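You operate a simulated robot arm through the tools that you are given. There is no shell and no other tool. Be economical: measure what you need, move in short steps, check, and stop when the job is done.

The job below is to be done with a simulated two-armed robot. You get a single attempt, and the scene is never put back.

JOB
Put the steel setting block on top of the short white block. Take the green block brush and put it on top of the brown pallet. Take the cap off the oil jar with the blue cap and lay it down on the rack end of the fitting table. Take the pink block labelled "A" from the rack end of the fitting table and leave it on the corner of the car's deck. Put the small blue brush on the rack end of the fitting table away on the top of the test bench. Take the white shim and leave it on top of the grey plate with a lug. Take the green oil can on the top of the fitting table and put it away on the top of the oiling bench. Take the grey bolt keeper and leave it on the third shelf from the top of the stores rack, mixer end. Switch the green square lever on. Take the damp meter and leave it on the corner of the car's deck. Take the white sample mould on the top of the test bench and put it away on the far end of the fill ledge. Pull the drawer with the red handle open. The order is free. Set down upright: pink block, green oil can.

The check looks at the end state, three seconds after you hand in, the way a careful person would. Anything else that was tipped, shoved, dropped, spilled or broken makes it a failure. A push-on lid holds only when it is set on centred and level and pressed home; a screw cap is set on level and turned clockwise until tight.

ROBOT AND FRAMES
Two 7-joint arms with two-finger parallel grippers on one trunk, on a base that drives. Base frame: it is fixed to the floor where the robot stands at the start and does not move with it; the origin is under the middle of the robot, x ahead of it, y to its left, z up. Lengths are in mm, angles in rad, forces in N, time in s.
The left shoulder is at the start at [70, 177, 1070], the right one opposite. Places, roughly: brown pallet (26x19x4 cm) [6300, -1100, 800]; corner of the car's deck [1900, -2600, 800]; damp meter [6000, -3250, 1000]; drawer with the red handle [6200, -3300, 700]; far end of the fill ledge [2200, 5100, 800]; green block brush (5x11x7 cm) [4400, -1400, 1400]; green oil can (18x7x10 cm) [4100, -3700, 800]; green square lever [6500, -2000, 1000]; grey bolt keeper (29x9x8 cm) [4100, -3900, 500]; grey plate with a lug (26x15x5 cm) [4200, -3900, 800]; oil jar with the blue cap (8x8x9 cm) [4400, -2200, 800]; pink block [4000, -2500, 750]; short white block (8x7x8 cm) [500, -400, 900]; small blue brush (5x11x7 cm) [4000, -2600, 800]; third shelf of the stores rack, mixer end [4200, -700, 1000]; top of the oiling bench [6200, 2400, 800]; top of the test bench [6300, -3400, 900]; white sample mould [6250, -4000, 1000]; white shim (6x8x2 cm) [4300, -3500, 800]. Payload 3.43 kg a hand.
The TCP of each hand is the grasp point between the finger pads, 30 mm short of the fingertips. In the tool frame z runs along the fingers and y along their closing line. Largest opening 94 mm; finger width 28, thickness 10; the body of the gripper, 50 by 96 mm, starts 55 mm behind the TCP.
Orientation is that of the tool frame in the base frame, as a unit quaternion [x, y, z, w]. With the fingers straight down and closing along the base's y, the tool's x points along the base's -x, its y along +y and its z along -z.

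CONTROLS
- The arms move only by the tool apply_moves. It takes "left_steps", "right_steps" or both (then of equal length, played together; a hand with none holds still); each is a list of rows, each a list of 7 numbers: the shift along the base's x, y, z in mm, then the turn, a rotation vector about the base's x, y, z in rad, then the gripper command, from -1 (shut) to 1 (fully open), values between in proportion. In form: [[dx, dy, dz, rx, ry, rz, gripper], ...]. A call has 1 to 20 rows; each row shifts and turns the commanded pose from where the row before left it. A row lasts 0.2 s, in which the tool goes at most 50 mm and 0.15 rad; a call with a longer step from one row to the next is refused whole, and so is a gripper value outside its range. Where a pose cannot be reached the arm comes as near as it can. A force on the tool above 40 N (or 10 N above the force at the start of the call, whichever is more), or a blocked arm, ends the call early, and 0.2 s more pass. The fingers move at their own pace (about 153 mm/s each) and stop on an object; they squeeze with about 25 N. The grip force told is the motor's: it shows also when the fingers shut on nothing. Time passes only in rows, and 0.2 s behind the last, so rows that do not move let the fingers close. The reply holds the time, the measured pose of the TCP, the force on the tool along the base axes, the opening and the grip force, in the units named above and with some noise, with the torque about the TCP (base axes, N m) and any sound that the robot's microphone picked up.
- Cameras (640 x 400 px; columns grow to the right, rows downward): "scene" is now at [127.5, -26.7, 1375.6]; the picture's right is [-0.33, -0.94, -0.00], its down [-0.65, 0.23, -0.72] and it looks along [0.68, -0.24, -0.69] (base axes); focal length 248 px, centre (320, 200). "left" rides on the left gripper at [76, -14, -103] in its tool frame; the picture's right is [0.18, 0.98, 0.00], its down [-0.75, 0.14, -0.64] and it looks along [-0.63, 0.12, 0.77] (tool axes); focal length 243 px, centre (320, 200). "right" rides on the right gripper at [76, 14, -102] in its tool frame; the picture's right is [-0.18, 0.98, 0.00], its down [-0.75, -0.14, -0.64] and it looks along [-0.63, -0.12, 0.77] (tool axes); focal length 243 px, centre (320, 200). There is no depth. A picture from a camera that has moved, and an enlarged one, comes with that camera's place and axes in the base frame and with its lens.
- camera(camera): a new picture of that camera. No time passes.
- lift_body(by): slides the trunk up (or, below 0, down) by that many mm; the arms and the scene camera ride with it, the base frame stays. It gives what a move gives, with no picture.
- steer(legs): drives the robot by 1 to 6 legs, each [ahead, turn to the left] in mm and rad, along the robot's own axes; the way and the turn of a leg run together, so that a leg with both is an arc; at most 1500 mm and 3.142 rad a leg. The arms and the cameras ride along, it lands a little off, and it stops where it bumps. It gives what a move gives.
- turn_head(pan, tilt): turns the head with the scene camera to pan (to the left, within 1.501 rad either way) and tilt (down, from -0.506 to 1.204), counted from straight ahead of the robot. It gives what a move gives.
- inspect(camera, box): a new picture of the part [left, top, right, bottom] of that camera's present view, enlarged. No time passes.
- finish_job(): hands the job in; it is judged then, once.

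Work in short steps. Places have to be worked out from the pictures, the camera data and where the tool is seen: move nearer, look again, correct. Check each grasp and each placing, and mend what went wrong. You have 535 turns and 328 pictures in all, those below and enlarged ones among them. Open the grippers and draw the arms clear of the work before you hand the job in, unless the task says otherwise.

The tools are called after "Call:" as a command line: name --argument value ..., lists and objects as JSON in quotes. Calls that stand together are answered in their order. apply_moves: Moves the arms, as the interface text tells. Its arguments: {"type":"object","properties":{"left_steps":{"type":"array","items":{"type":"array","items":{"type":"number"}}},"right_steps":{"type":"array","items":{"type":"array","items":{"type":"number"}}}},"required":[]} The other tools are called the same way: lift_body (by) slides the trunk up or down; steer (legs) drives the base; turn_head (pan, tilt) turns the head that bears the scene camera; camera (camera) takes a picture; inspect (camera, box) takes an enlarged picture of a part of a camera's view; finish_job () hands the job in.

At the start:

```text
clock: 0.0
left_position: [488.9, 23.2, 1174.8]
left_tool_rot: [0.0, 1.0, 0.0, 0.0]
left_ft_force: [-0.3, 0.6, -1.0]
left_moment: [0.02, 0.0, 0.0]
left_finger_gap: 93.9
left_gripper_force: 0.1
right_position: [404.5, -424.1, 1185.1]
right_tool_rot: [0.0, 1.0, 0.001, 0.0]
right_ft_force: [0.5, 0.5, 0.3]
right_moment: [-0.01, -0.01, 0.02]
right_finger_gap: 93.8
right_gripper_force: 0.0
trunk travel left (down, up): [-650.0, 190.0]
robot x, y, heading: [0.7, -1.6, 0.0]
head pan, tilt: [-0.333, 0.766]
```

scene: 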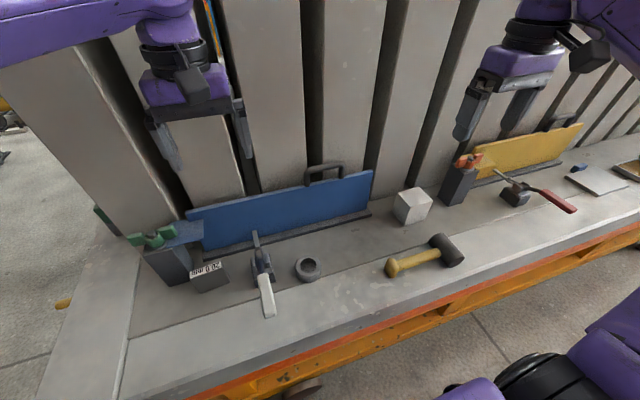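
right: 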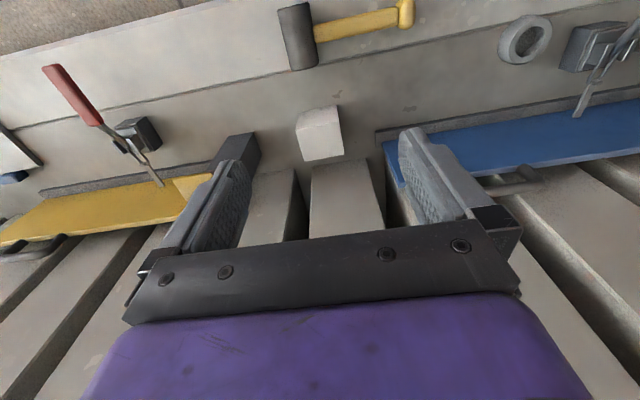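
left: 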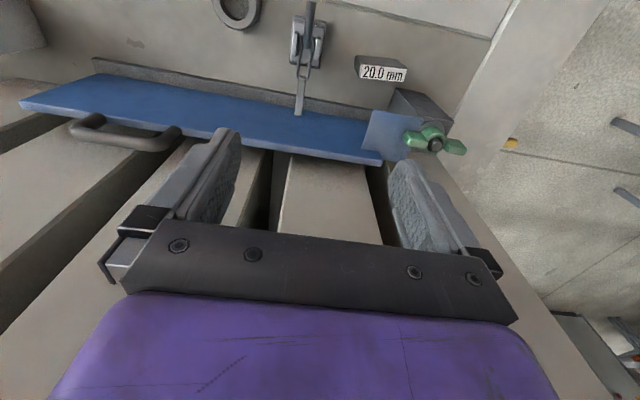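

The steel setting block (marked 20.0 mm) is near [480, 112, 880] and the white block near [500, -425, 900]. I look closer at both.

Call:
inspect --camera "scene" --box '[120, 200, 330, 330]'

Call:
inspect --camera "scene" --box '[370, 130, 530, 230]'

Call:
inspect --camera "left" --box '[280, 0, 480, 125]'

Call:
inspect --camera "right" --box '[200, 60, 440, 210]'

```text
3.05 times, centred on (225, 265) of scene
camera zoom: at [127.5, -26.7, 1375.6], right [-0.33, -0.94, 0.0], down [-0.65, 0.23, -0.72], along [0.68, -0.24, -0.69], focal length 757 px, centre (610, 2)
```

zoom: 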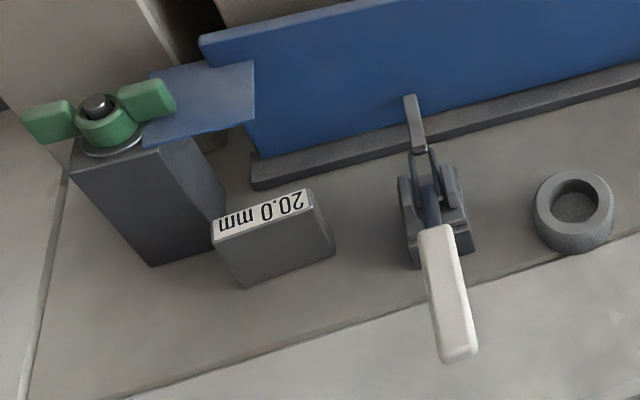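

```text
4.00 times, centred on (450, 180) of scene
camera zoom: at [127.5, -26.7, 1375.6], right [-0.33, -0.94, 0.0], down [-0.65, 0.23, -0.72], along [0.68, -0.24, -0.69], focal length 994 px, centre (-200, 280)
```

zoom: 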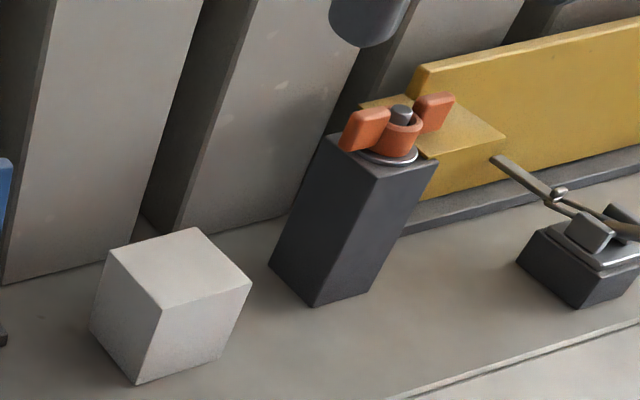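

```text
3.20 times, centred on (380, 62) of left
camera zoom: at [413.2, 8.2, 1276.7], right [-0.18, 0.98, 0.0], down [0.75, 0.14, 0.64], along [0.63, 0.12, -0.77], focal length 776 px, centre (128, 640)
```

zoom: 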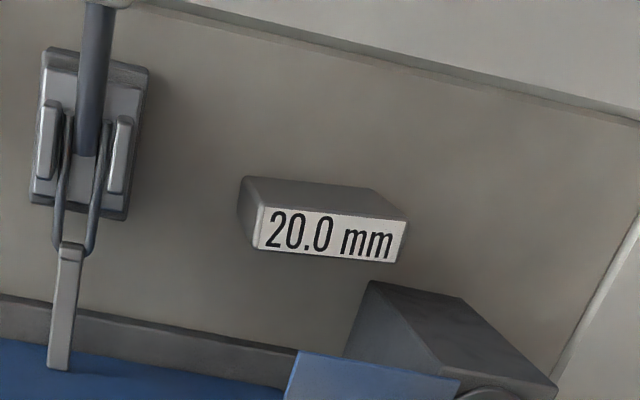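

```text
2.67 times, centred on (320, 135) of right
camera zoom: at [330.0, -410.6, 1287.6], right [0.18, 0.98, 0.0], down [0.75, -0.14, 0.64], along [0.63, -0.12, -0.77], focal length 647 px, centre (320, 373)
```

zoom: 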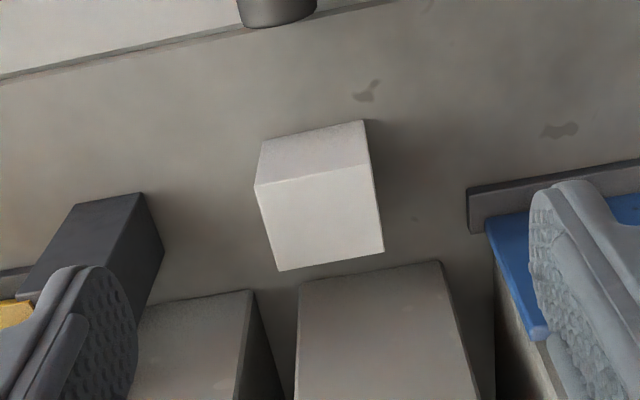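

White block top centre is about [519, -445, 903], axes aligned; the steel block is about [481, 115], top z 886, 20 mm thick and turned about 0.1 rad. I bring the right hand above the steel block with its fingers closing along x, and move the left hand aside.

Call:
apply_moves --left_steps '[[-5, 30, 0, 0, 0, 0, 1], [-5, 30, 0, 0, 0, 0, 1], [-5, 30, 0, 0, 0, 0, 1], [-5, 30, 0, 0, 0, 0, 1], [-5, 30, 0, 0, 0, 0, 1], [-5, 30, 0, 0, 0, 0, 1], [-5, 30, 0, 0, 0, 0, 1], [-5, 30, 0, 0, 0, 0, 1], [-5, 30, 0, 0, 0, 0, 1], [-5, 30, 0, 0, 0, 0, 1], [-5, 30, 0, 0, 0, 0, 1], [-5, 30, 0, 0, 0, 0, 1]]' --right_steps '[[0, 30, 0, 0, 0, 0.139, 1], [0, 30, 0, 0, 0, 0.139, 1], [0, 40, 0, 0, 0, 0.139, 1], [0, 45, 0, 0, 0, 0.139, 1], [6, 45, 0, 0, 0, 0.139, 0.5], [10, 48, 0, 0, 0, 0.139, 0.3], [10, 48, 0, 0, 0, 0.139, 0.3], [10, 49, 0, 0, 0, 0.139, 0.3], [10, 49, 0, 0, 0, 0.139, 0.3], [10, 49, 0, 0, 0, 0.139, 0.3], [10, 49, 0, 0, 0, 0.139, 0.3], [10, 49, 0, 0, 0, 0.139, 0.3]]'

```text
clock: 2.6
left_position: [427.6, 389.8, 1173.6]
left_tool_rot: [0.0, 1.0, -0.002, 0.0]
left_ft_force: [-0.6, 0.5, -0.1]
left_moment: [-0.05, -0.02, -0.02]
left_finger_gap: 94.1
left_gripper_force: 0.0
right_position: [497.7, 91.6, 1199.2]
right_tool_rot: [0.726, -0.688, -0.013, -0.012]
right_ft_force: [0.1, -0.4, 0.6]
right_moment: [0.0, 0.03, 0.03]
right_finger_gap: 61.2
right_gripper_force: 0.1
trunk travel left (down, up): [-650.0, 190.0]
robot x, y, heading: [-0.3, 3.0, 0.0]
head pan, tilt: [-0.333, 0.766]
```

The hand trails the command a bit; I go down and look again.

Call:
apply_moves --right_steps '[[0, 0, -40, 0, 0, 0, 0.3], [0, 0, -40, 0, 0, 0, 0.3], [0, 0, -40, 0, 0, 0, 0.3], [0, 0, -40, 0, 0, 0, 0.3], [0, 0, -35, 0, 0, 0, 0.3], [0, 0, 0, 0, 0, 0, 0.3]]'

Call:
camera --camera "right"

Call:
camera --camera "scene"

```text
clock: 4.0
left_position: [428.3, 384.8, 1174.9]
left_tool_rot: [0.0, 1.0, 0.0, 0.0]
left_ft_force: [0.4, -0.3, 0.0]
left_moment: [-0.01, -0.04, 0.02]
left_finger_gap: 94.1
left_gripper_force: 0.0
right_position: [480.8, 108.4, 992.1]
right_tool_rot: [0.74, -0.672, 0.0, 0.0]
right_ft_force: [-0.7, 0.0, -0.3]
right_moment: [-0.01, 0.01, 0.03]
right_finger_gap: 60.9
right_gripper_force: 0.1
trunk travel left (down, up): [-650.0, 190.0]
robot x, y, heading: [-0.2, 0.7, 0.002]
head pan, tilt: [-0.333, 0.766]
```

```text
320 pictures are left
camera right: at [474.4, 30.6, 1093.8], right [-1.0, 0.09, 0.0], down [0.07, 0.76, 0.64], along [0.06, 0.64, -0.77], focal length 243 px, centre (320, 200)
```

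right: 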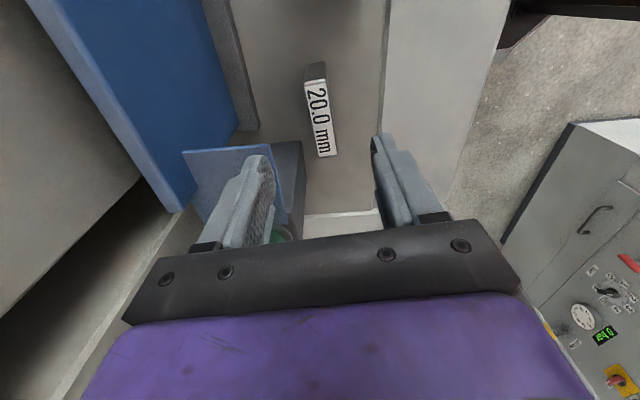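

```text
319 pictures are left
camera scene: at [127.0, -25.9, 1375.6], right [-0.33, -0.94, 0.0], down [-0.65, 0.23, -0.72], along [0.68, -0.24, -0.69], focal length 248 px, centre (320, 200)
```

scene: 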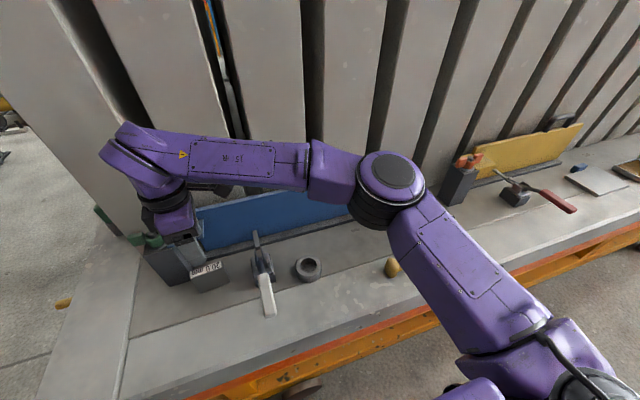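

The label shows the block centre near [483, 115], top 886. I descend to z≈866 and grip.

Call:
apply_moves --right_steps '[[2, 6, -30, 0, 0, -0.04, 0.3], [0, 0, -40, 0, 0, 0, 0.3], [0, 0, -36, 0, 0, 0, 0.3], [0, 0, -20, 0, 0, 0, 0.3], [0, 0, 0, 0, 0, 0, 0.3], [0, 0, 0, 0, 0, 0, -1], [0, 0, 0, 0, 0, 0, -1], [0, 0, 0, 0, 0, 0, -1]]'

Call:
camera --camera "right"

```text
clock: 5.8
left_position: [426.9, 385.1, 1176.9]
left_tool_rot: [0.0, 1.0, 0.0, 0.0]
left_ft_force: [-0.2, -0.1, -0.3]
left_moment: [0.01, -0.01, 0.01]
left_finger_gap: 94.0
left_gripper_force: 0.1
right_position: [482.0, 113.4, 864.4]
right_tool_rot: [0.727, -0.687, 0.0, 0.0]
right_ft_force: [-1.4, 0.6, 0.2]
right_moment: [-0.09, 0.03, 0.0]
right_finger_gap: 24.3
right_gripper_force: 24.8
trunk travel left (down, up): [-650.0, 190.0]
robot x, y, heading: [2.2, 2.3, -0.002]
head pan, tilt: [-0.333, 0.766]
```

```text
318 pictures are left
camera right: at [473.7, 36.4, 967.4], right [-0.99, 0.13, 0.0], down [0.1, 0.76, 0.64], along [0.08, 0.64, -0.77], focal length 243 px, centre (320, 200)
```

right: 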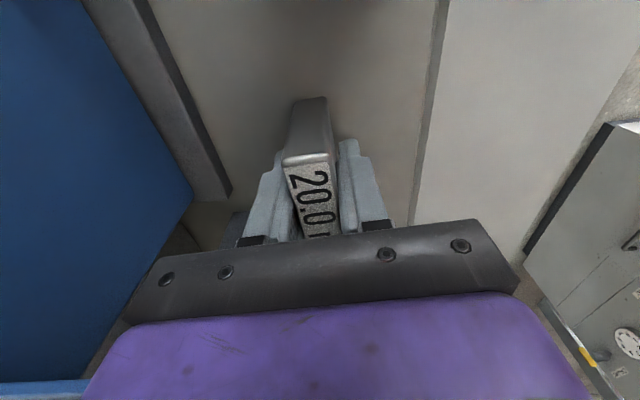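

The grip holds at 24 mm. I lift 150, swing over to above the white block, turning the wrist back to natural.

Call:
apply_moves --right_steps '[[0, 0, 30, 0, 0, 0, -1], [0, 0, 40, 0, 0, 0, -1], [0, 0, 40, 0, 0, 0, -1], [0, 0, 40, 0, 0, 0, -1], [0, -46, 0, 0, 0, -0.1356, -1], [0, -46, 0, 0, 0, -0.1356, -1], [0, -46, 0, 0, 0, -0.1356, -1], [0, -47, 0, 0, 0, -0.1356, -1], [0, -47, 0, 0, 0, -0.1356, -1], [0, -47, 0, 0, 0, -0.1356, -1], [6, -47, 0, 0, 0, -0.1356, -1], [6, -47, 0, 0, 0, -0.1356, -1], [6, -47, 0, 0, 0, -0.1356, -1], [6, -47, 0, 0, 0, -0.1356, -1], [6, -46, 0, 0, 0, -0.1356, -1], [7, -45, 0, 0, 0, -0.1356, -1], [0, 0, 0, 0, 0, 0, -1]]'

Call:
camera --camera "right"

Call:
camera --camera "scene"

```text
clock: 9.4
left_position: [428.3, 383.9, 1174.9]
left_tool_rot: [0.0, 1.0, 0.0, 0.0]
left_ft_force: [-0.4, -0.1, -0.9]
left_moment: [0.0, -0.04, -0.04]
left_finger_gap: 93.9
left_gripper_force: 0.1
right_position: [521.3, -445.9, 1016.1]
right_tool_rot: [0.001, 1.0, -0.001, 0.0]
right_ft_force: [0.4, 1.0, -3.1]
right_moment: [-0.02, -0.01, 0.03]
right_finger_gap: 24.4
right_gripper_force: 25.5
trunk travel left (down, up): [-650.0, 190.0]
robot x, y, heading: [-1.6, 0.3, -0.004]
head pan, tilt: [-0.333, 0.766]
```

```text
317 pictures are left
camera right: at [446.0, -431.1, 1118.4], right [0.19, 0.98, 0.0], down [0.75, -0.14, 0.64], along [0.63, -0.12, -0.77], focal length 243 px, centre (320, 200)
```

right: 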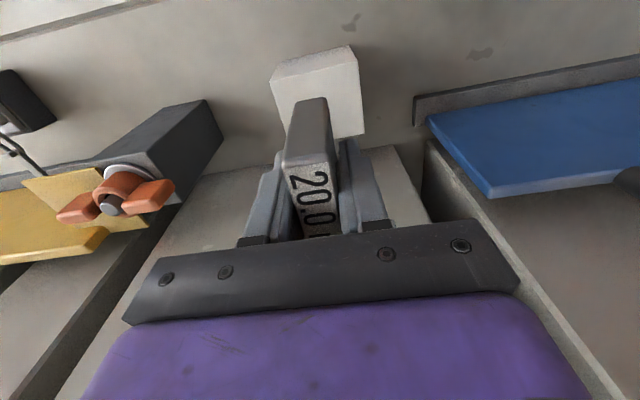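

```text
316 pictures are left
camera scene: at [127.9, -26.1, 1375.5], right [-0.33, -0.94, 0.0], down [-0.66, 0.23, -0.72], along [0.68, -0.24, -0.69], focal length 248 px, centre (320, 200)
```

scene: 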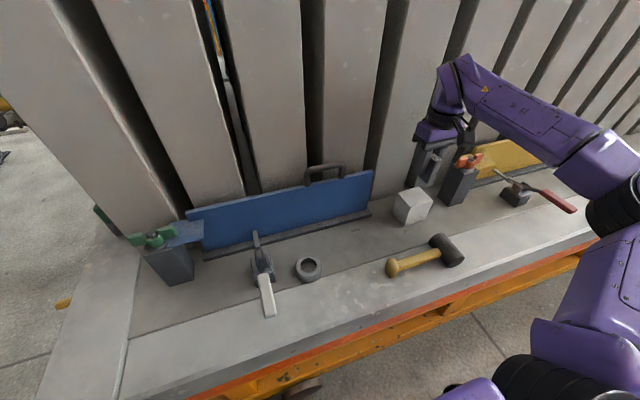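

The white block is where I had it. I lower the steel block slowly to contact (TCP about 942).

Call:
apply_moves --right_steps '[[-1, 0, -30, 0, 0, 0, -1], [0, 0, -30, 0, 0, 0, -1], [0, 0, -8, 0, 0, 0, -1], [0, 0, -3, 0, 0, 0, -1], [0, 0, -2, 0, 0, 0, -1], [0, 0, 0, 0, 0, 0, -1]]'

Call:
camera --camera "right"

```text
clock: 10.8
left_position: [427.8, 384.9, 1176.1]
left_tool_rot: [-0.001, 1.0, 0.0, 0.001]
left_ft_force: [0.3, 0.5, 0.2]
left_moment: [0.03, 0.0, 0.0]
left_finger_gap: 94.1
left_gripper_force: 0.0
right_position: [518.9, -445.0, 944.5]
right_tool_rot: [0.0, 1.0, -0.001, 0.002]
right_ft_force: [5.2, -6.4, 16.9]
right_moment: [-0.15, 0.13, 0.04]
right_finger_gap: 24.2
right_gripper_force: 25.6
trunk travel left (down, up): [-650.0, 190.0]
robot x, y, heading: [-3.3, -3.0, 0.002]
head pan, tilt: [-0.333, 0.766]
```

```text
315 pictures are left
camera right: at [443.2, -431.6, 1046.8], right [0.18, 0.98, 0.0], down [0.75, -0.14, 0.65], along [0.64, -0.12, -0.76], focal length 243 px, centre (320, 200)
```

right: 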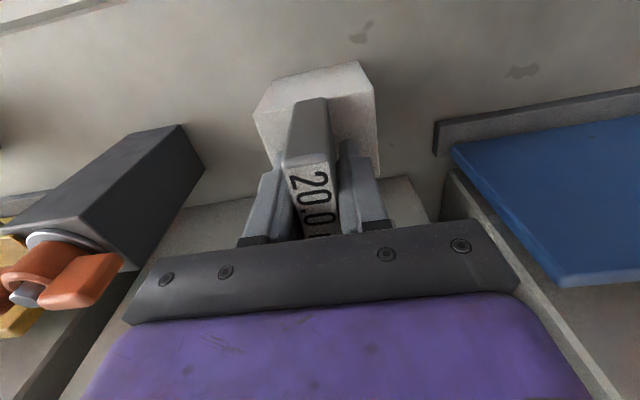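

Contact, 17 N. I ease up a little, open and rise.

Call:
apply_moves --right_steps '[[0, 0, 1, 0, 0, 0, -1], [0, 0, 0, 0, 0, 0, -0.3], [0, 0, 0, 0, 0, 0, 0], [0, 0, 0, 0, 0, 0, 0.2], [0, 0, 20, 0, 0, 0, 0.2], [0, 0, 40, 0, 0, 0, 0.2], [0, 0, 45, 0, 0, 0, 0.2], [-20, 0, 45, 0, 0, 0, 0.2]]'

Call:
camera --camera "right"

Call:
turn_head --pan -0.8 --tilt 0.6

Call:
camera --camera "scene"

```text
clock: 12.6
left_position: [425.9, 383.6, 1176.8]
left_tool_rot: [0.0, 1.0, 0.0, 0.001]
left_ft_force: [-0.2, 0.4, 0.0]
left_moment: [0.0, -0.01, 0.03]
left_finger_gap: 93.7
left_gripper_force: 0.1
right_position: [497.2, -446.0, 1094.0]
right_tool_rot: [0.0, 1.0, 0.0, -0.001]
right_ft_force: [-0.9, 0.1, 0.9]
right_moment: [-0.01, -0.05, 0.02]
right_finger_gap: 56.6
right_gripper_force: 0.1
trunk travel left (down, up): [-650.0, 190.0]
robot x, y, heading: [3.5, -0.3, 0.002]
head pan, tilt: [-0.333, 0.766]
```

```text
314 pictures are left
camera right: at [422.2, -431.6, 1196.5], right [0.18, 0.98, 0.0], down [0.75, -0.14, 0.64], along [0.63, -0.12, -0.77], focal length 243 px, centre (320, 200)
```

right: 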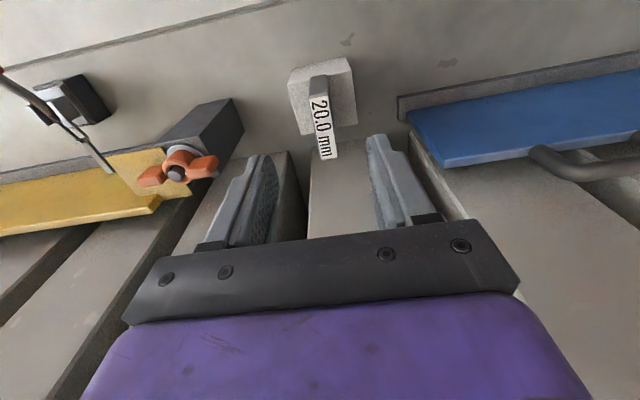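

```text
clock: 13.5
left_position: [427.4, 383.5, 1176.7]
left_tool_rot: [-0.001, 1.0, 0.0, 0.0]
left_ft_force: [0.6, -0.1, 0.5]
left_moment: [-0.01, -0.01, -0.03]
left_finger_gap: 93.9
left_gripper_force: 0.0
right_position: [499.8, -447.2, 1093.1]
right_tool_rot: [0.0, 1.0, 0.0, 0.0]
right_ft_force: [0.1, 0.3, -0.8]
right_moment: [0.0, 0.0, 0.02]
right_finger_gap: 56.3
right_gripper_force: 0.0
trunk travel left (down, up): [-650.0, 190.0]
robot x, y, heading: [-0.5, -1.6, 0.002]
head pan, tilt: [-0.799, 0.6]
```

```text
313 pictures are left
camera scene: at [111.5, -62.8, 1389.7], right [-0.72, -0.7, 0.0], down [-0.39, 0.4, -0.82], along [0.58, -0.59, -0.57], focal length 248 px, centre (320, 200)
```

scene: 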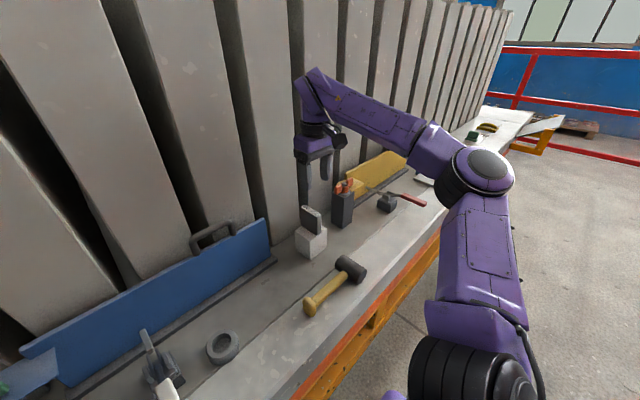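

The steel block stands on the white block. Now I survey the room for driving.

Call:
turn_head --pan -1.3 --tilt 0.2

Call:
camera --camera "scene"

Call:
turn_head --pan 0.7 --tilt 0.2

Call:
camera --camera "scene"

```text
clock: 14.4
left_position: [427.6, 382.5, 1176.7]
left_tool_rot: [0.0, 1.0, -0.001, 0.0]
left_ft_force: [0.3, 0.3, 0.8]
left_moment: [0.01, 0.01, 0.0]
left_finger_gap: 93.9
left_gripper_force: 0.0
right_position: [499.4, -445.9, 1092.4]
right_tool_rot: [0.0, 1.0, 0.001, 0.0]
right_ft_force: [0.0, 0.1, 0.0]
right_moment: [-0.02, -0.01, 0.03]
right_finger_gap: 56.5
right_gripper_force: 0.1
trunk travel left (down, up): [-650.0, 190.0]
robot x, y, heading: [-2.9, 1.1, -0.0]
head pan, tilt: [-1.3, 0.201]
```

```text
312 pictures are left
camera scene: at [74.9, -89.3, 1426.4], right [-0.96, -0.27, 0.0], down [-0.05, 0.19, -0.98], along [0.26, -0.94, -0.2], focal length 248 px, centre (320, 200)
```

scene: 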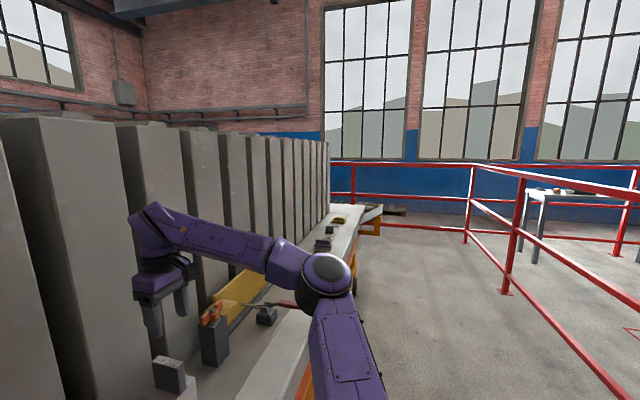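

```text
clock: 16.4
left_position: [428.7, 383.5, 1176.2]
left_tool_rot: [0.0, 1.0, 0.0, 0.0]
left_ft_force: [-0.2, -0.1, 0.1]
left_moment: [0.04, 0.0, -0.03]
left_finger_gap: 94.2
left_gripper_force: 0.1
right_position: [499.5, -446.6, 1092.5]
right_tool_rot: [0.0, 1.0, -0.001, 0.0]
right_ft_force: [0.2, 0.0, -0.4]
right_moment: [-0.02, -0.02, -0.01]
right_finger_gap: 56.3
right_gripper_force: 0.0
trunk travel left (down, up): [-650.0, 190.0]
robot x, y, heading: [-4.8, -2.0, -0.0]
head pan, tilt: [0.7, 0.201]
```

```text
311 pictures are left
camera scene: at [121.2, 60.4, 1426.5], right [0.64, -0.77, 0.0], down [-0.15, -0.13, -0.98], along [0.75, 0.63, -0.2], focal length 248 px, centre (320, 200)
```

scene: 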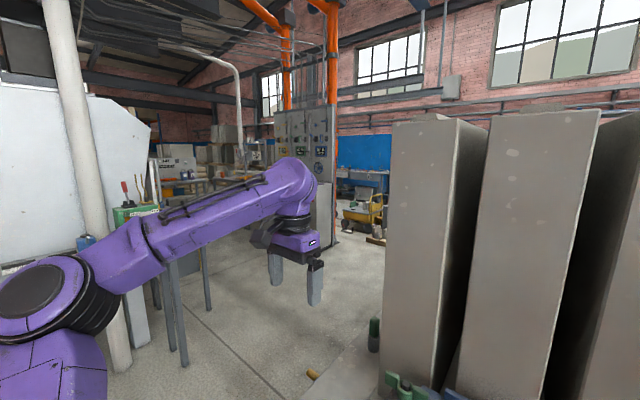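

Both ways round look open. I tuck both hands in before driving.

Call:
apply_moves --left_steps '[[-20, -14, 0, 0, 0, 0, 1], [-30, -14, 0, 0, 0, 0, 1], [-30, -14, 0, 0, 0, 0, 0], [-30, -14, 0, 0, 0, 0, 0], [-30, -14, 0, 0, 0, 0, 0], [0, 0, 0, 0, 0, 0, 0]]' --right_steps '[[-40, 20, 20, 0, 0, 0, 0], [-45, 25, 20, 0, 0, 0, 0], [-45, 25, 20, 0, 0, 0, 0], [-45, 30, 20, 0, 0, 0, 0], [-35, 30, 0, 0, 0, 0, 0], [0, 0, 0, 0, 0, 0, 0]]'

Call:
turn_head --pan 0 --tilt 0.4

Call:
camera --camera "scene"

```text
refused: row 2 steps farther than a row can; nothing moved
```

```text
clock: 17.4
left_position: [427.8, 383.4, 1175.3]
left_tool_rot: [0.0, 1.0, -0.001, 0.0]
left_ft_force: [0.3, 0.1, -0.4]
left_moment: [0.0, 0.01, 0.0]
left_finger_gap: 94.3
left_gripper_force: 0.0
right_position: [499.2, -445.9, 1092.5]
right_tool_rot: [0.0, 1.0, -0.001, 0.0]
right_ft_force: [0.2, 0.5, 0.2]
right_moment: [0.0, -0.02, -0.05]
right_finger_gap: 56.6
right_gripper_force: 0.0
trunk travel left (down, up): [-650.0, 190.0]
robot x, y, heading: [-4.7, -1.0, 0.003]
head pan, tilt: [0.0, 0.4]
```

```text
310 pictures are left
camera scene: at [142.5, 0.6, 1407.9], right [0.0, -1.0, 0.0], down [-0.39, 0.0, -0.92], along [0.92, 0.0, -0.39], focal length 248 px, centre (320, 200)
```

scene: 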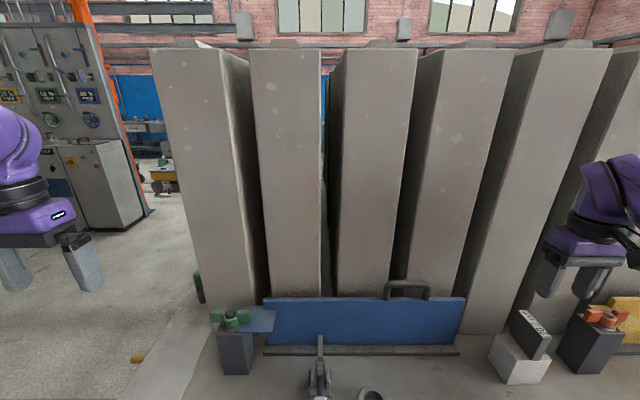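

I repeat the tuck with shorter rows.

Call:
apply_moves --left_steps '[[-20, -12, 0, 0, 0, 0, 1], [-25, -12, 0, 0, 0, 0, 1], [-25, -12, 0, 0, 0, 0, 0], [-25, -12, 0, 0, 0, 0, 0], [-25, -12, 0, 0, 0, 0, 0], [-10, -10, 0, 0, 0, 0, 0]]' --right_steps '[[-35, 15, 15, 0, 0, 0, 0], [-35, 25, 15, 0, 0, 0, 0], [-35, 25, 15, 0, 0, 0, 0], [-35, 25, 15, 0, 0, 0, 0], [-35, 25, 10, 0, 0, 0, 0], [-25, 25, 10, 0, 0, 0, 0]]'

```text
clock: 18.8
left_position: [304.4, 305.1, 1168.9]
left_tool_rot: [0.0, 1.0, -0.001, -0.001]
left_ft_force: [0.4, -0.7, -0.2]
left_moment: [-0.01, 0.0, 0.02]
left_finger_gap: 46.7
left_gripper_force: 0.1
left hand out of reach, approached as far as the arm can: row 4, 5
right_position: [300.8, -300.2, 1172.3]
right_tool_rot: [0.0, 1.0, 0.0, 0.001]
right_ft_force: [0.6, 0.1, 0.4]
right_moment: [-0.01, 0.01, 0.04]
right_finger_gap: 47.3
right_gripper_force: 0.0
right hand out of reach, approached as far as the arm can: row 5
trunk travel left (down, up): [-650.0, 190.0]
robot x, y, heading: [-1.0, -2.6, -0.002]
head pan, tilt: [0.0, 0.4]
```

I back off, turn right and drive along the car to its end, then look.

Call:
steer --legs '[[-250, 0], [0, -1.571], [1500, 0], [1500, 0], [400, 0], [0, 1.571]]'

Call:
camera --camera "scene"

```text
clock: 44.5
left_position: [45.1, -3112.8, 1170.6]
left_tool_rot: [0.0, 1.0, -0.001, 0.0]
left_ft_force: [-0.1, -0.8, 0.0]
left_moment: [-0.02, 0.0, -0.02]
left_finger_gap: 47.2
left_gripper_force: 0.0
right_position: [39.7, -3716.9, 1171.9]
right_tool_rot: [0.001, 1.0, 0.001, 0.0]
right_ft_force: [0.4, 0.8, 0.9]
right_moment: [0.02, 0.01, -0.01]
right_finger_gap: 47.2
right_gripper_force: 0.0
trunk travel left (down, up): [-650.0, 190.0]
robot x, y, heading: [-261.7, -3416.2, 0.001]
head pan, tilt: [0.0, 0.4]
```

```text
309 pictures are left
camera scene: at [-119.6, -3415.7, 1407.9], right [0.0, -1.0, 0.0], down [-0.39, 0.0, -0.92], along [0.92, 0.0, -0.39], focal length 248 px, centre (320, 200)
```

scene: 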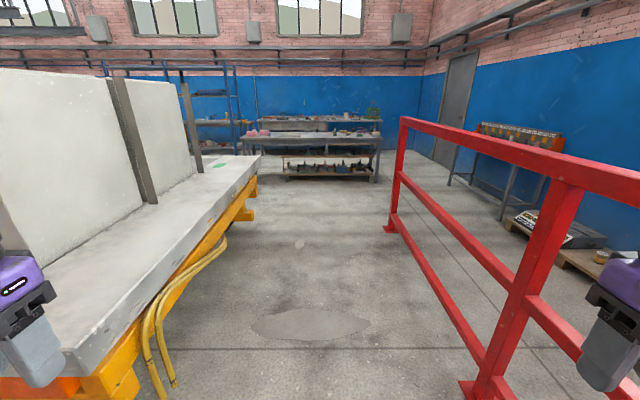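

The lane between the car and the railing is open, and the fitting table stands ahead. I enlarge it.

Call:
inspect --camera "scene" --box '[180, 60, 420, 210]'

Call:
steer --legs '[[1500, 0], [1000, 0]]'

Call:
camera --camera "scene"

```text
2.67 times, centred on (300, 135) of scene
camera zoom: at [-119.6, -3415.7, 1407.9], right [0.0, -1.0, 0.0], down [-0.39, 0.0, -0.92], along [0.92, 0.0, -0.39], focal length 663 px, centre (373, 373)
```

zoom: 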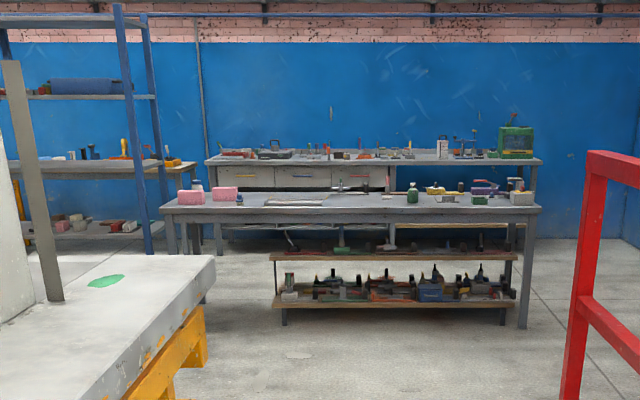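

```text
clock: 56.7
left_position: [2521.2, -3094.0, 1171.4]
left_tool_rot: [-0.008, 1.0, 0.001, 0.001]
left_ft_force: [-0.2, 0.4, 0.0]
left_moment: [0.0, -0.04, -0.01]
left_finger_gap: 46.8
left_gripper_force: 0.1
right_position: [2527.1, -3699.8, 1170.6]
right_tool_rot: [-0.007, 1.0, 0.001, -0.001]
right_ft_force: [0.2, -0.5, -0.2]
right_moment: [0.02, 0.03, 0.02]
right_finger_gap: 47.4
right_gripper_force: 0.0
trunk travel left (down, up): [-650.0, 190.0]
robot x, y, heading: [2219.1, -3403.3, 0.01]
head pan, tilt: [0.0, 0.4]
```

```text
307 pictures are left
camera scene: at [2363.3, -3400.5, 1407.9], right [0.01, -1.0, 0.0], down [-0.39, -0.01, -0.92], along [0.92, 0.01, -0.39], focal length 248 px, centre (320, 200)
```

scene: 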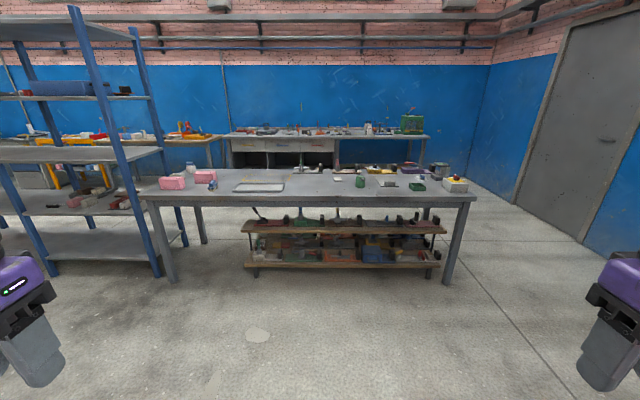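

The table's front edge is at x≈3890, y −2160 to −4410. I drive closer, to about (3480, −3650).

Call:
steer --legs '[[0, -0.203], [1285, 0], [0, 0.193]]'

Call:
turn_head --pan 0 --tilt 0.6

Call:
camera --camera "scene"

```text
clock: 64.6
left_position: [3774.9, -3340.2, 1171.0]
left_tool_rot: [-0.001, 1.0, 0.0, 0.0]
left_ft_force: [-0.6, -0.2, 0.0]
left_moment: [-0.01, -0.03, 0.0]
left_finger_gap: 46.9
left_gripper_force: 0.1
right_position: [3771.0, -3945.8, 1172.1]
right_tool_rot: [-0.002, 1.0, 0.001, -0.001]
right_ft_force: [0.0, -0.4, -0.1]
right_moment: [-0.01, 0.02, -0.01]
right_finger_gap: 47.1
right_gripper_force: 0.1
trunk travel left (down, up): [-650.0, 190.0]
robot x, y, heading: [3467.1, -3646.7, 0.004]
head pan, tilt: [0.0, 0.4]
```

```text
clock: 65.3
left_position: [3773.6, -3340.3, 1170.7]
left_tool_rot: [-0.002, 1.0, 0.0, 0.0]
left_ft_force: [0.4, -0.5, -0.2]
left_moment: [-0.01, 0.04, 0.0]
left_finger_gap: 47.0
left_gripper_force: 0.2
right_position: [3770.6, -3947.4, 1171.8]
right_tool_rot: [-0.001, 1.0, 0.001, 0.0]
right_ft_force: [-0.4, -0.3, -0.2]
right_moment: [0.0, 0.0, 0.02]
right_finger_gap: 47.0
right_gripper_force: 0.2
trunk travel left (down, up): [-650.0, 190.0]
robot x, y, heading: [3465.5, -3648.2, 0.001]
head pan, tilt: [0.0, 0.6]
```

```text
306 pictures are left
camera scene: at [3606.4, -3644.7, 1389.8], right [0.0, -1.0, 0.0], down [-0.56, 0.0, -0.83], along [0.83, 0.0, -0.56], focal length 248 px, centre (320, 200)
```

scene: 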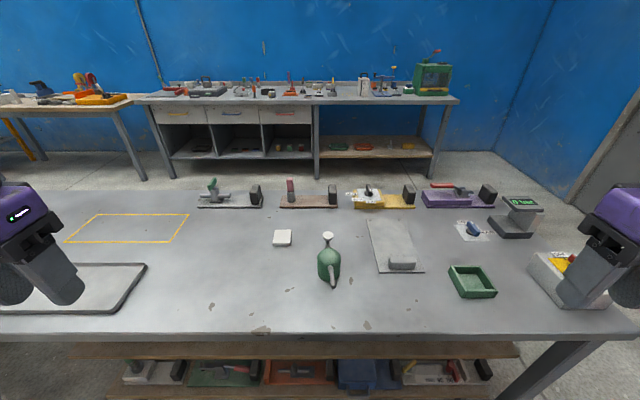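

Shim near [4245, −3513], plate centre near [4212, −3889], oil can near [4100, −3680]. I ease up to about 250 mm from the table edge, as at the car.

Call:
steer --legs '[[180, 0]]'

Call:
camera --camera "scene"

Call:
inspect --camera "scene" --box '[230, 180, 470, 330]'

```text
clock: 66.8
left_position: [3951.8, -3341.7, 1171.2]
left_tool_rot: [0.001, 1.0, 0.0, 0.0]
left_ft_force: [0.5, -0.9, 0.5]
left_moment: [-0.02, 0.02, -0.01]
left_finger_gap: 47.0
left_gripper_force: 0.0
right_position: [3946.2, -3948.1, 1172.2]
right_tool_rot: [0.002, 1.0, 0.001, 0.001]
right_ft_force: [0.3, -0.1, -0.6]
right_moment: [0.0, 0.02, 0.01]
right_finger_gap: 47.2
right_gripper_force: 0.0
trunk travel left (down, up): [-650.0, 190.0]
robot x, y, heading: [3647.2, -3644.4, -0.004]
head pan, tilt: [0.0, 0.6]
```

```text
305 pictures are left
camera scene: at [3783.4, -3645.5, 1389.7], right [0.0, -1.0, 0.0], down [-0.56, 0.0, -0.83], along [0.83, 0.0, -0.56], focal length 248 px, centre (320, 200)
```

scene: 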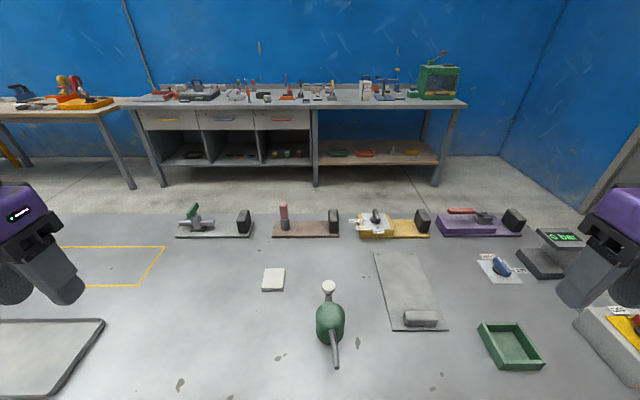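

```text
2.67 times, centred on (350, 255) of scene
camera zoom: at [3783.4, -3645.5, 1389.7], right [0.0, -1.0, 0.0], down [-0.56, 0.0, -0.83], along [0.83, 0.0, -0.56], focal length 663 px, centre (240, 53)
```

zoom: 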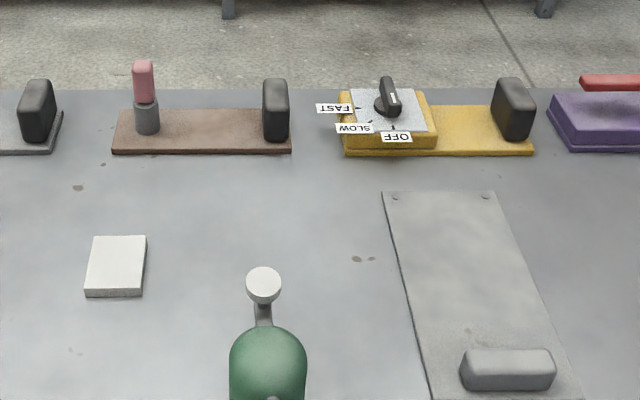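

Triangulation: shim top centre [4245, −3512, 800], plate spans x 4104–4362, y −3820 to −3950. I check how close my base is to the table by looking down.

Call:
turn_head --pan 0 --tilt 1.2

Call:
camera --camera "scene"

```text
clock: 67.8
left_position: [3951.7, -3343.4, 1170.0]
left_tool_rot: [0.001, 1.0, 0.0, 0.0]
left_ft_force: [0.1, -0.8, -0.8]
left_moment: [0.01, 0.0, -0.01]
left_finger_gap: 46.7
left_gripper_force: 0.0
right_position: [3946.1, -3947.8, 1171.8]
right_tool_rot: [0.003, 1.0, 0.001, 0.0]
right_ft_force: [0.6, 0.3, 0.1]
right_moment: [0.03, -0.01, -0.02]
right_finger_gap: 47.3
right_gripper_force: 0.1
trunk travel left (down, up): [-650.0, 190.0]
robot x, y, heading: [3643.2, -3646.6, -0.005]
head pan, tilt: [0.0, 1.201]
```

```text
303 pictures are left
camera scene: at [3751.0, -3645.5, 1345.2], right [0.0, -1.0, 0.0], down [-0.93, 0.0, -0.36], along [0.36, 0.0, -0.93], focal length 248 px, centre (320, 200)
```

scene: 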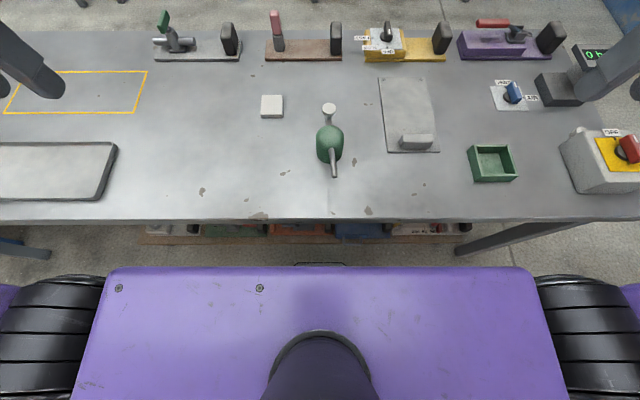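

Base front is about 235 mm ahead and can slide under the table edge. I reposition to about (3728, −3525) so the right hand can do both shim and plate.

Call:
steer --legs '[[-350, 0], [0, 1.571], [124, 0], [0, -1.566], [350, 0]]'

```text
clock: 80.4
left_position: [3953.0, -3222.6, 1171.5]
left_tool_rot: [0.004, 1.0, 0.0, 0.001]
left_ft_force: [0.2, 0.6, 0.2]
left_moment: [0.01, 0.0, 0.04]
left_finger_gap: 46.8
left_gripper_force: 0.1
right_position: [3943.3, -3828.3, 1171.5]
right_tool_rot: [0.005, 1.0, 0.001, 0.001]
right_ft_force: [0.3, -0.2, -0.3]
right_moment: [0.01, 0.0, 0.01]
right_finger_gap: 46.9
right_gripper_force: 0.1
trunk travel left (down, up): [-650.0, 190.0]
robot x, y, heading: [3644.2, -3523.5, -0.011]
head pan, tilt: [0.0, 1.201]
```

Now 85 mm closer, then look.

Call:
steer --legs '[[85, 0.01]]'

Call:
turn_head --pan 0 --tilt 0.9

Call:
camera --camera "scene"

```text
clock: 81.6
left_position: [4027.6, -3219.6, 1169.7]
left_tool_rot: [-0.002, 1.0, 0.0, -0.002]
left_ft_force: [0.8, 0.3, 0.6]
left_moment: [0.01, -0.01, 0.0]
left_finger_gap: 47.0
left_gripper_force: 0.1
right_position: [4025.4, -3826.4, 1170.8]
right_tool_rot: [0.0, 1.0, 0.001, -0.001]
right_ft_force: [0.5, 0.3, -0.7]
right_moment: [-0.01, -0.02, 0.02]
right_finger_gap: 47.0
right_gripper_force: 0.2
trunk travel left (down, up): [-650.0, 190.0]
robot x, y, heading: [3719.1, -3527.0, 0.004]
head pan, tilt: [0.0, 1.201]
stopped in leg 1: the robot was blocked; the commanded pose is now the measured one
```

```text
clock: 82.4
left_position: [4024.1, -3218.9, 1170.6]
left_tool_rot: [-0.001, 1.0, -0.001, 0.0]
left_ft_force: [0.2, -0.3, 0.3]
left_moment: [0.02, 0.01, -0.02]
left_finger_gap: 47.0
left_gripper_force: 0.0
right_position: [4021.2, -3824.8, 1171.3]
right_tool_rot: [0.0, 1.0, 0.002, 0.001]
right_ft_force: [0.6, 0.1, 0.6]
right_moment: [-0.01, 0.02, -0.02]
right_finger_gap: 46.9
right_gripper_force: 0.0
trunk travel left (down, up): [-650.0, 190.0]
robot x, y, heading: [3719.5, -3523.0, 0.005]
head pan, tilt: [0.0, 0.901]
```

```text
302 pictures are left
camera scene: at [3844.2, -3523.8, 1364.9], right [0.0, -1.0, 0.0], down [-0.78, 0.0, -0.62], along [0.62, 0.0, -0.78], focal length 248 px, centre (320, 200)
```

scene: 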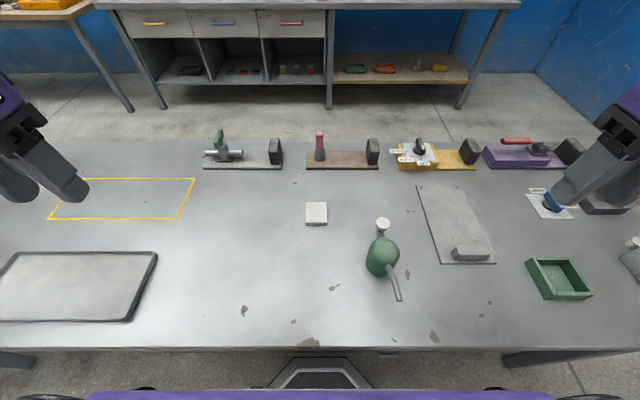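

Blocked at 3719; the shim still reads [4247, −3513], so the table did not shift. I back off 15 mm and bring the right hand above the shim, open.

Call:
steer --legs '[[-15, 0]]'

Call:
apply_moves --right_steps '[[25, 40, -10, 0, 0, 0, 0.5], [25, 40, -10, 0, 0, 0, 0.8], [25, 40, -10, 0, 0, 0, 0.8], [25, 40, -10, 0, 0, 0, 0.8], [25, 40, -15, 0, 0, 0, 0.8], [30, 35, -15, 0, 0, 0, 0.8], [30, 35, -15, 0, 0, 0, 0.8], [25, 30, -30, 0, 0, 0, 0.8], [15, 12, -45, 0, 0, 0, 0.8], [0, 0, -45, 0, 0, 0, 0.8], [0, 0, -45, 0, 0, 0, 0.8], [0, 0, 0, 0, 0, 0, 0.8]]'

Call:
camera --camera "right"

```text
clock: 83.2
left_position: [4013.3, -3218.5, 1169.5]
left_tool_rot: [-0.002, 1.0, 0.0, -0.001]
left_ft_force: [-0.1, -0.2, -0.4]
left_moment: [0.01, 0.03, -0.03]
left_finger_gap: 47.2
left_gripper_force: 0.0
right_position: [4010.7, -3824.8, 1171.2]
right_tool_rot: [0.0, 1.0, 0.001, -0.001]
right_ft_force: [0.1, 0.3, -0.3]
right_moment: [0.0, 0.02, -0.01]
right_finger_gap: 47.3
right_gripper_force: 0.1
trunk travel left (down, up): [-650.0, 190.0]
robot x, y, heading: [3705.4, -3527.2, -0.001]
head pan, tilt: [0.0, 0.901]
```

```text
clock: 85.8
left_position: [4009.6, -3218.9, 1170.7]
left_tool_rot: [-0.002, 1.0, 0.0, 0.0]
left_ft_force: [-0.3, -0.4, -0.1]
left_moment: [-0.03, 0.0, -0.02]
left_finger_gap: 46.8
left_gripper_force: 0.1
right_position: [4257.9, -3535.6, 932.8]
right_tool_rot: [-0.001, 1.0, 0.001, 0.0]
right_ft_force: [0.3, 0.9, 0.0]
right_moment: [0.0, -0.03, -0.03]
right_finger_gap: 84.6
right_gripper_force: 0.1
right hand out of reach, approached as far as the arm can: row 3, 4, 5
trunk travel left (down, up): [-650.0, 190.0]
robot x, y, heading: [3706.8, -3530.1, 0.0]
head pan, tilt: [0.0, 0.901]
```

```text
301 pictures are left
camera right: at [4181.9, -3522.6, 1034.2], right [0.18, 0.98, 0.0], down [0.75, -0.14, 0.64], along [0.63, -0.12, -0.77], focal length 243 px, centre (320, 200)
```

right: 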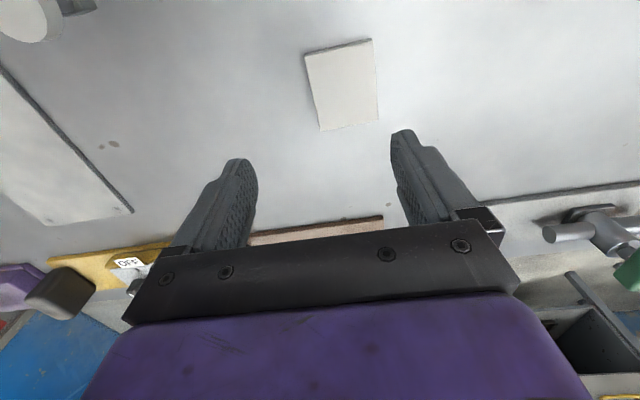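

Shim centre [4249, −3513], 57 mm wide in y, aligned. I centre and go down to z≈823.

Call:
apply_moves --right_steps '[[-9, 22, -30, 0, 0, 0, 0.8], [0, 0, -40, 0, 0, 0, 0.8], [0, 0, -25, 0, 0, 0, 0.8], [0, 0, -10, 0, 0, 0, 0.8], [0, 0, -5, 0, 0, 0, 0.8], [0, 0, 0, 0, 0, 0, 0.8]]'

Call:
camera --camera "right"

```text
clock: 87.2
left_position: [4010.2, -3218.2, 1170.0]
left_tool_rot: [-0.002, 1.0, 0.0, 0.0]
left_ft_force: [0.7, -0.1, 0.0]
left_moment: [0.0, -0.02, 0.0]
left_finger_gap: 47.1
left_gripper_force: 0.1
right_position: [4249.0, -3514.3, 821.8]
right_tool_rot: [-0.001, 1.0, 0.001, 0.0]
right_ft_force: [0.1, 0.8, 0.8]
right_moment: [0.0, 0.02, 0.01]
right_finger_gap: 84.4
right_gripper_force: 0.1
trunk travel left (down, up): [-650.0, 190.0]
robot x, y, heading: [3702.3, -3524.4, -0.002]
head pan, tilt: [0.0, 0.901]
```

```text
300 pictures are left
camera right: at [4173.9, -3500.7, 925.2], right [0.18, 0.98, 0.0], down [0.75, -0.14, 0.64], along [0.63, -0.12, -0.77], focal length 243 px, centre (320, 200)
```

right: 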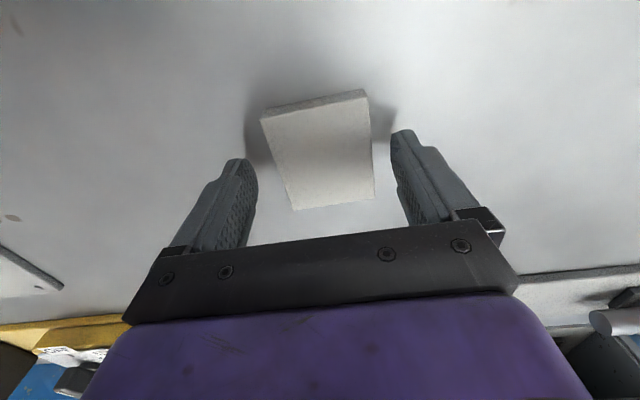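

The shim lies centred between the fingers; I close.

Call:
apply_moves --right_steps '[[0, 0, 0, 0, 0, 0, 0], [0, 0, 0, 0, 0, 0, -1], [0, 0, 0, 0, 0, 0, -1], [0, 0, 0, 0, 0, 0, -1], [0, 0, 20, 0, 0, 0, -1], [0, 0, 40, 0, 0, 0, -1], [0, 0, 0, 0, 0, 0, -1]]'

Call:
camera --camera "right"

```text
clock: 88.8
left_position: [4010.5, -3219.8, 1170.4]
left_tool_rot: [-0.001, 1.0, 0.0, -0.002]
left_ft_force: [0.1, 0.4, 0.7]
left_moment: [0.02, 0.04, -0.02]
left_finger_gap: 47.0
left_gripper_force: 0.0
right_position: [4250.1, -3516.5, 883.3]
right_tool_rot: [0.0, 1.0, 0.001, -0.001]
right_ft_force: [-0.3, 0.5, -1.4]
right_moment: [0.0, 0.01, -0.03]
right_finger_gap: 59.2
right_gripper_force: 25.0
trunk travel left (down, up): [-650.0, 190.0]
robot x, y, heading: [3710.8, -3525.9, -0.0]
head pan, tilt: [0.0, 0.901]
```

```text
299 pictures are left
camera right: at [4175.0, -3502.3, 985.2], right [0.18, 0.98, 0.0], down [0.75, -0.14, 0.64], along [0.63, -0.12, -0.77], focal length 243 px, centre (320, 200)
```

right: 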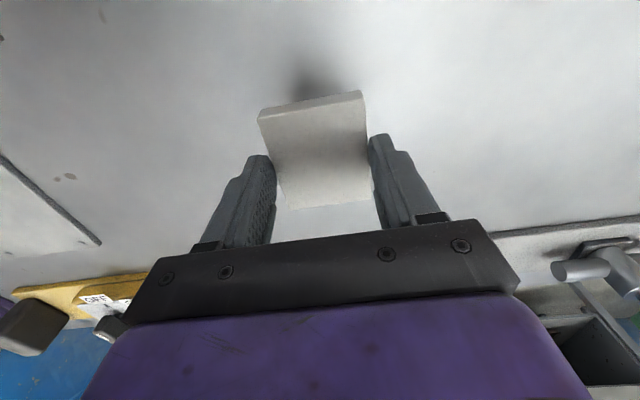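

Held. I raise to z≈960 and move over to the plate.

Call:
apply_moves --right_steps '[[0, 0, 40, 0, 0, 0, -1], [0, 0, 37, 0, 0, 0, -1], [0, -46, 0, 0, 0, 0, -1], [0, -46, 0, 0, 0, 0, -1], [0, -46, 0, 0, 0, 0, -1], [0, -46, 0, 0, 0, 0, -1], [0, -46, 0, 0, 0, 0, -1], [0, -46, 0, 0, 0, 0, -1], [2, -46, 0, 0, 0, 0, -1], [3, -46, 0, 0, 0, 0, -1], [0, 0, 0, 0, 0, 0, -1]]'

Call:
camera --camera "right"

Call:
camera --camera "scene"

```text
clock: 91.2
left_position: [4010.8, -3219.6, 1170.3]
left_tool_rot: [-0.002, 1.0, -0.001, 0.0]
left_ft_force: [0.7, 1.0, -0.4]
left_moment: [-0.03, -0.01, 0.0]
left_finger_gap: 46.9
left_gripper_force: 0.0
right_position: [4255.9, -3884.6, 960.6]
right_tool_rot: [-0.001, 1.0, 0.0, -0.001]
right_ft_force: [-0.1, 0.0, -0.9]
right_moment: [0.01, -0.02, -0.01]
right_finger_gap: 59.2
right_gripper_force: 25.4
trunk travel left (down, up): [-650.0, 190.0]
robot x, y, heading: [3704.7, -3526.1, 0.002]
head pan, tilt: [0.0, 0.901]
```

```text
298 pictures are left
camera right: at [4180.1, -3870.6, 1062.7], right [0.18, 0.98, 0.0], down [0.75, -0.14, 0.64], along [0.63, -0.12, -0.77], focal length 243 px, centre (320, 200)
```

right: 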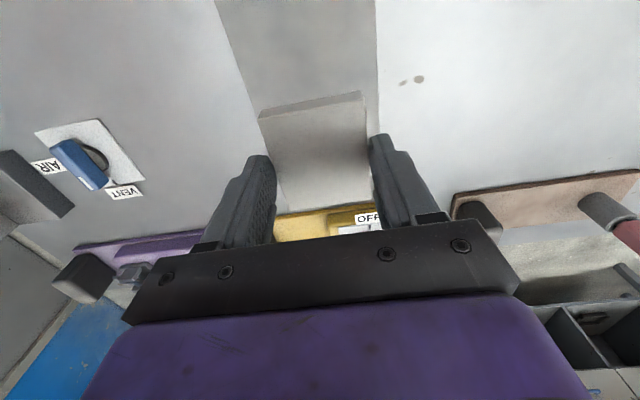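

```text
297 pictures are left
camera scene: at [3830.0, -3523.1, 1364.9], right [0.0, -1.0, 0.0], down [-0.78, 0.0, -0.62], along [0.62, 0.0, -0.78], focal length 248 px, centre (320, 200)
```

scene: 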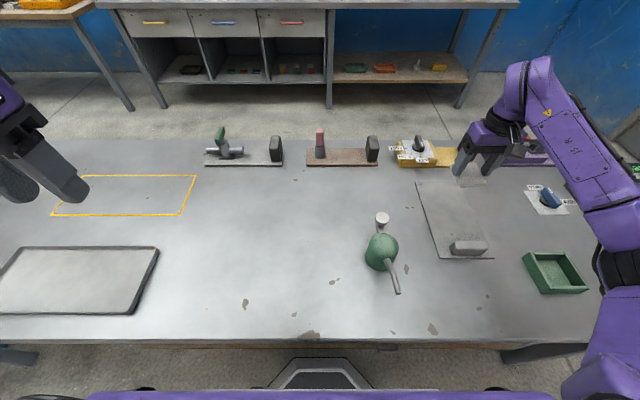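

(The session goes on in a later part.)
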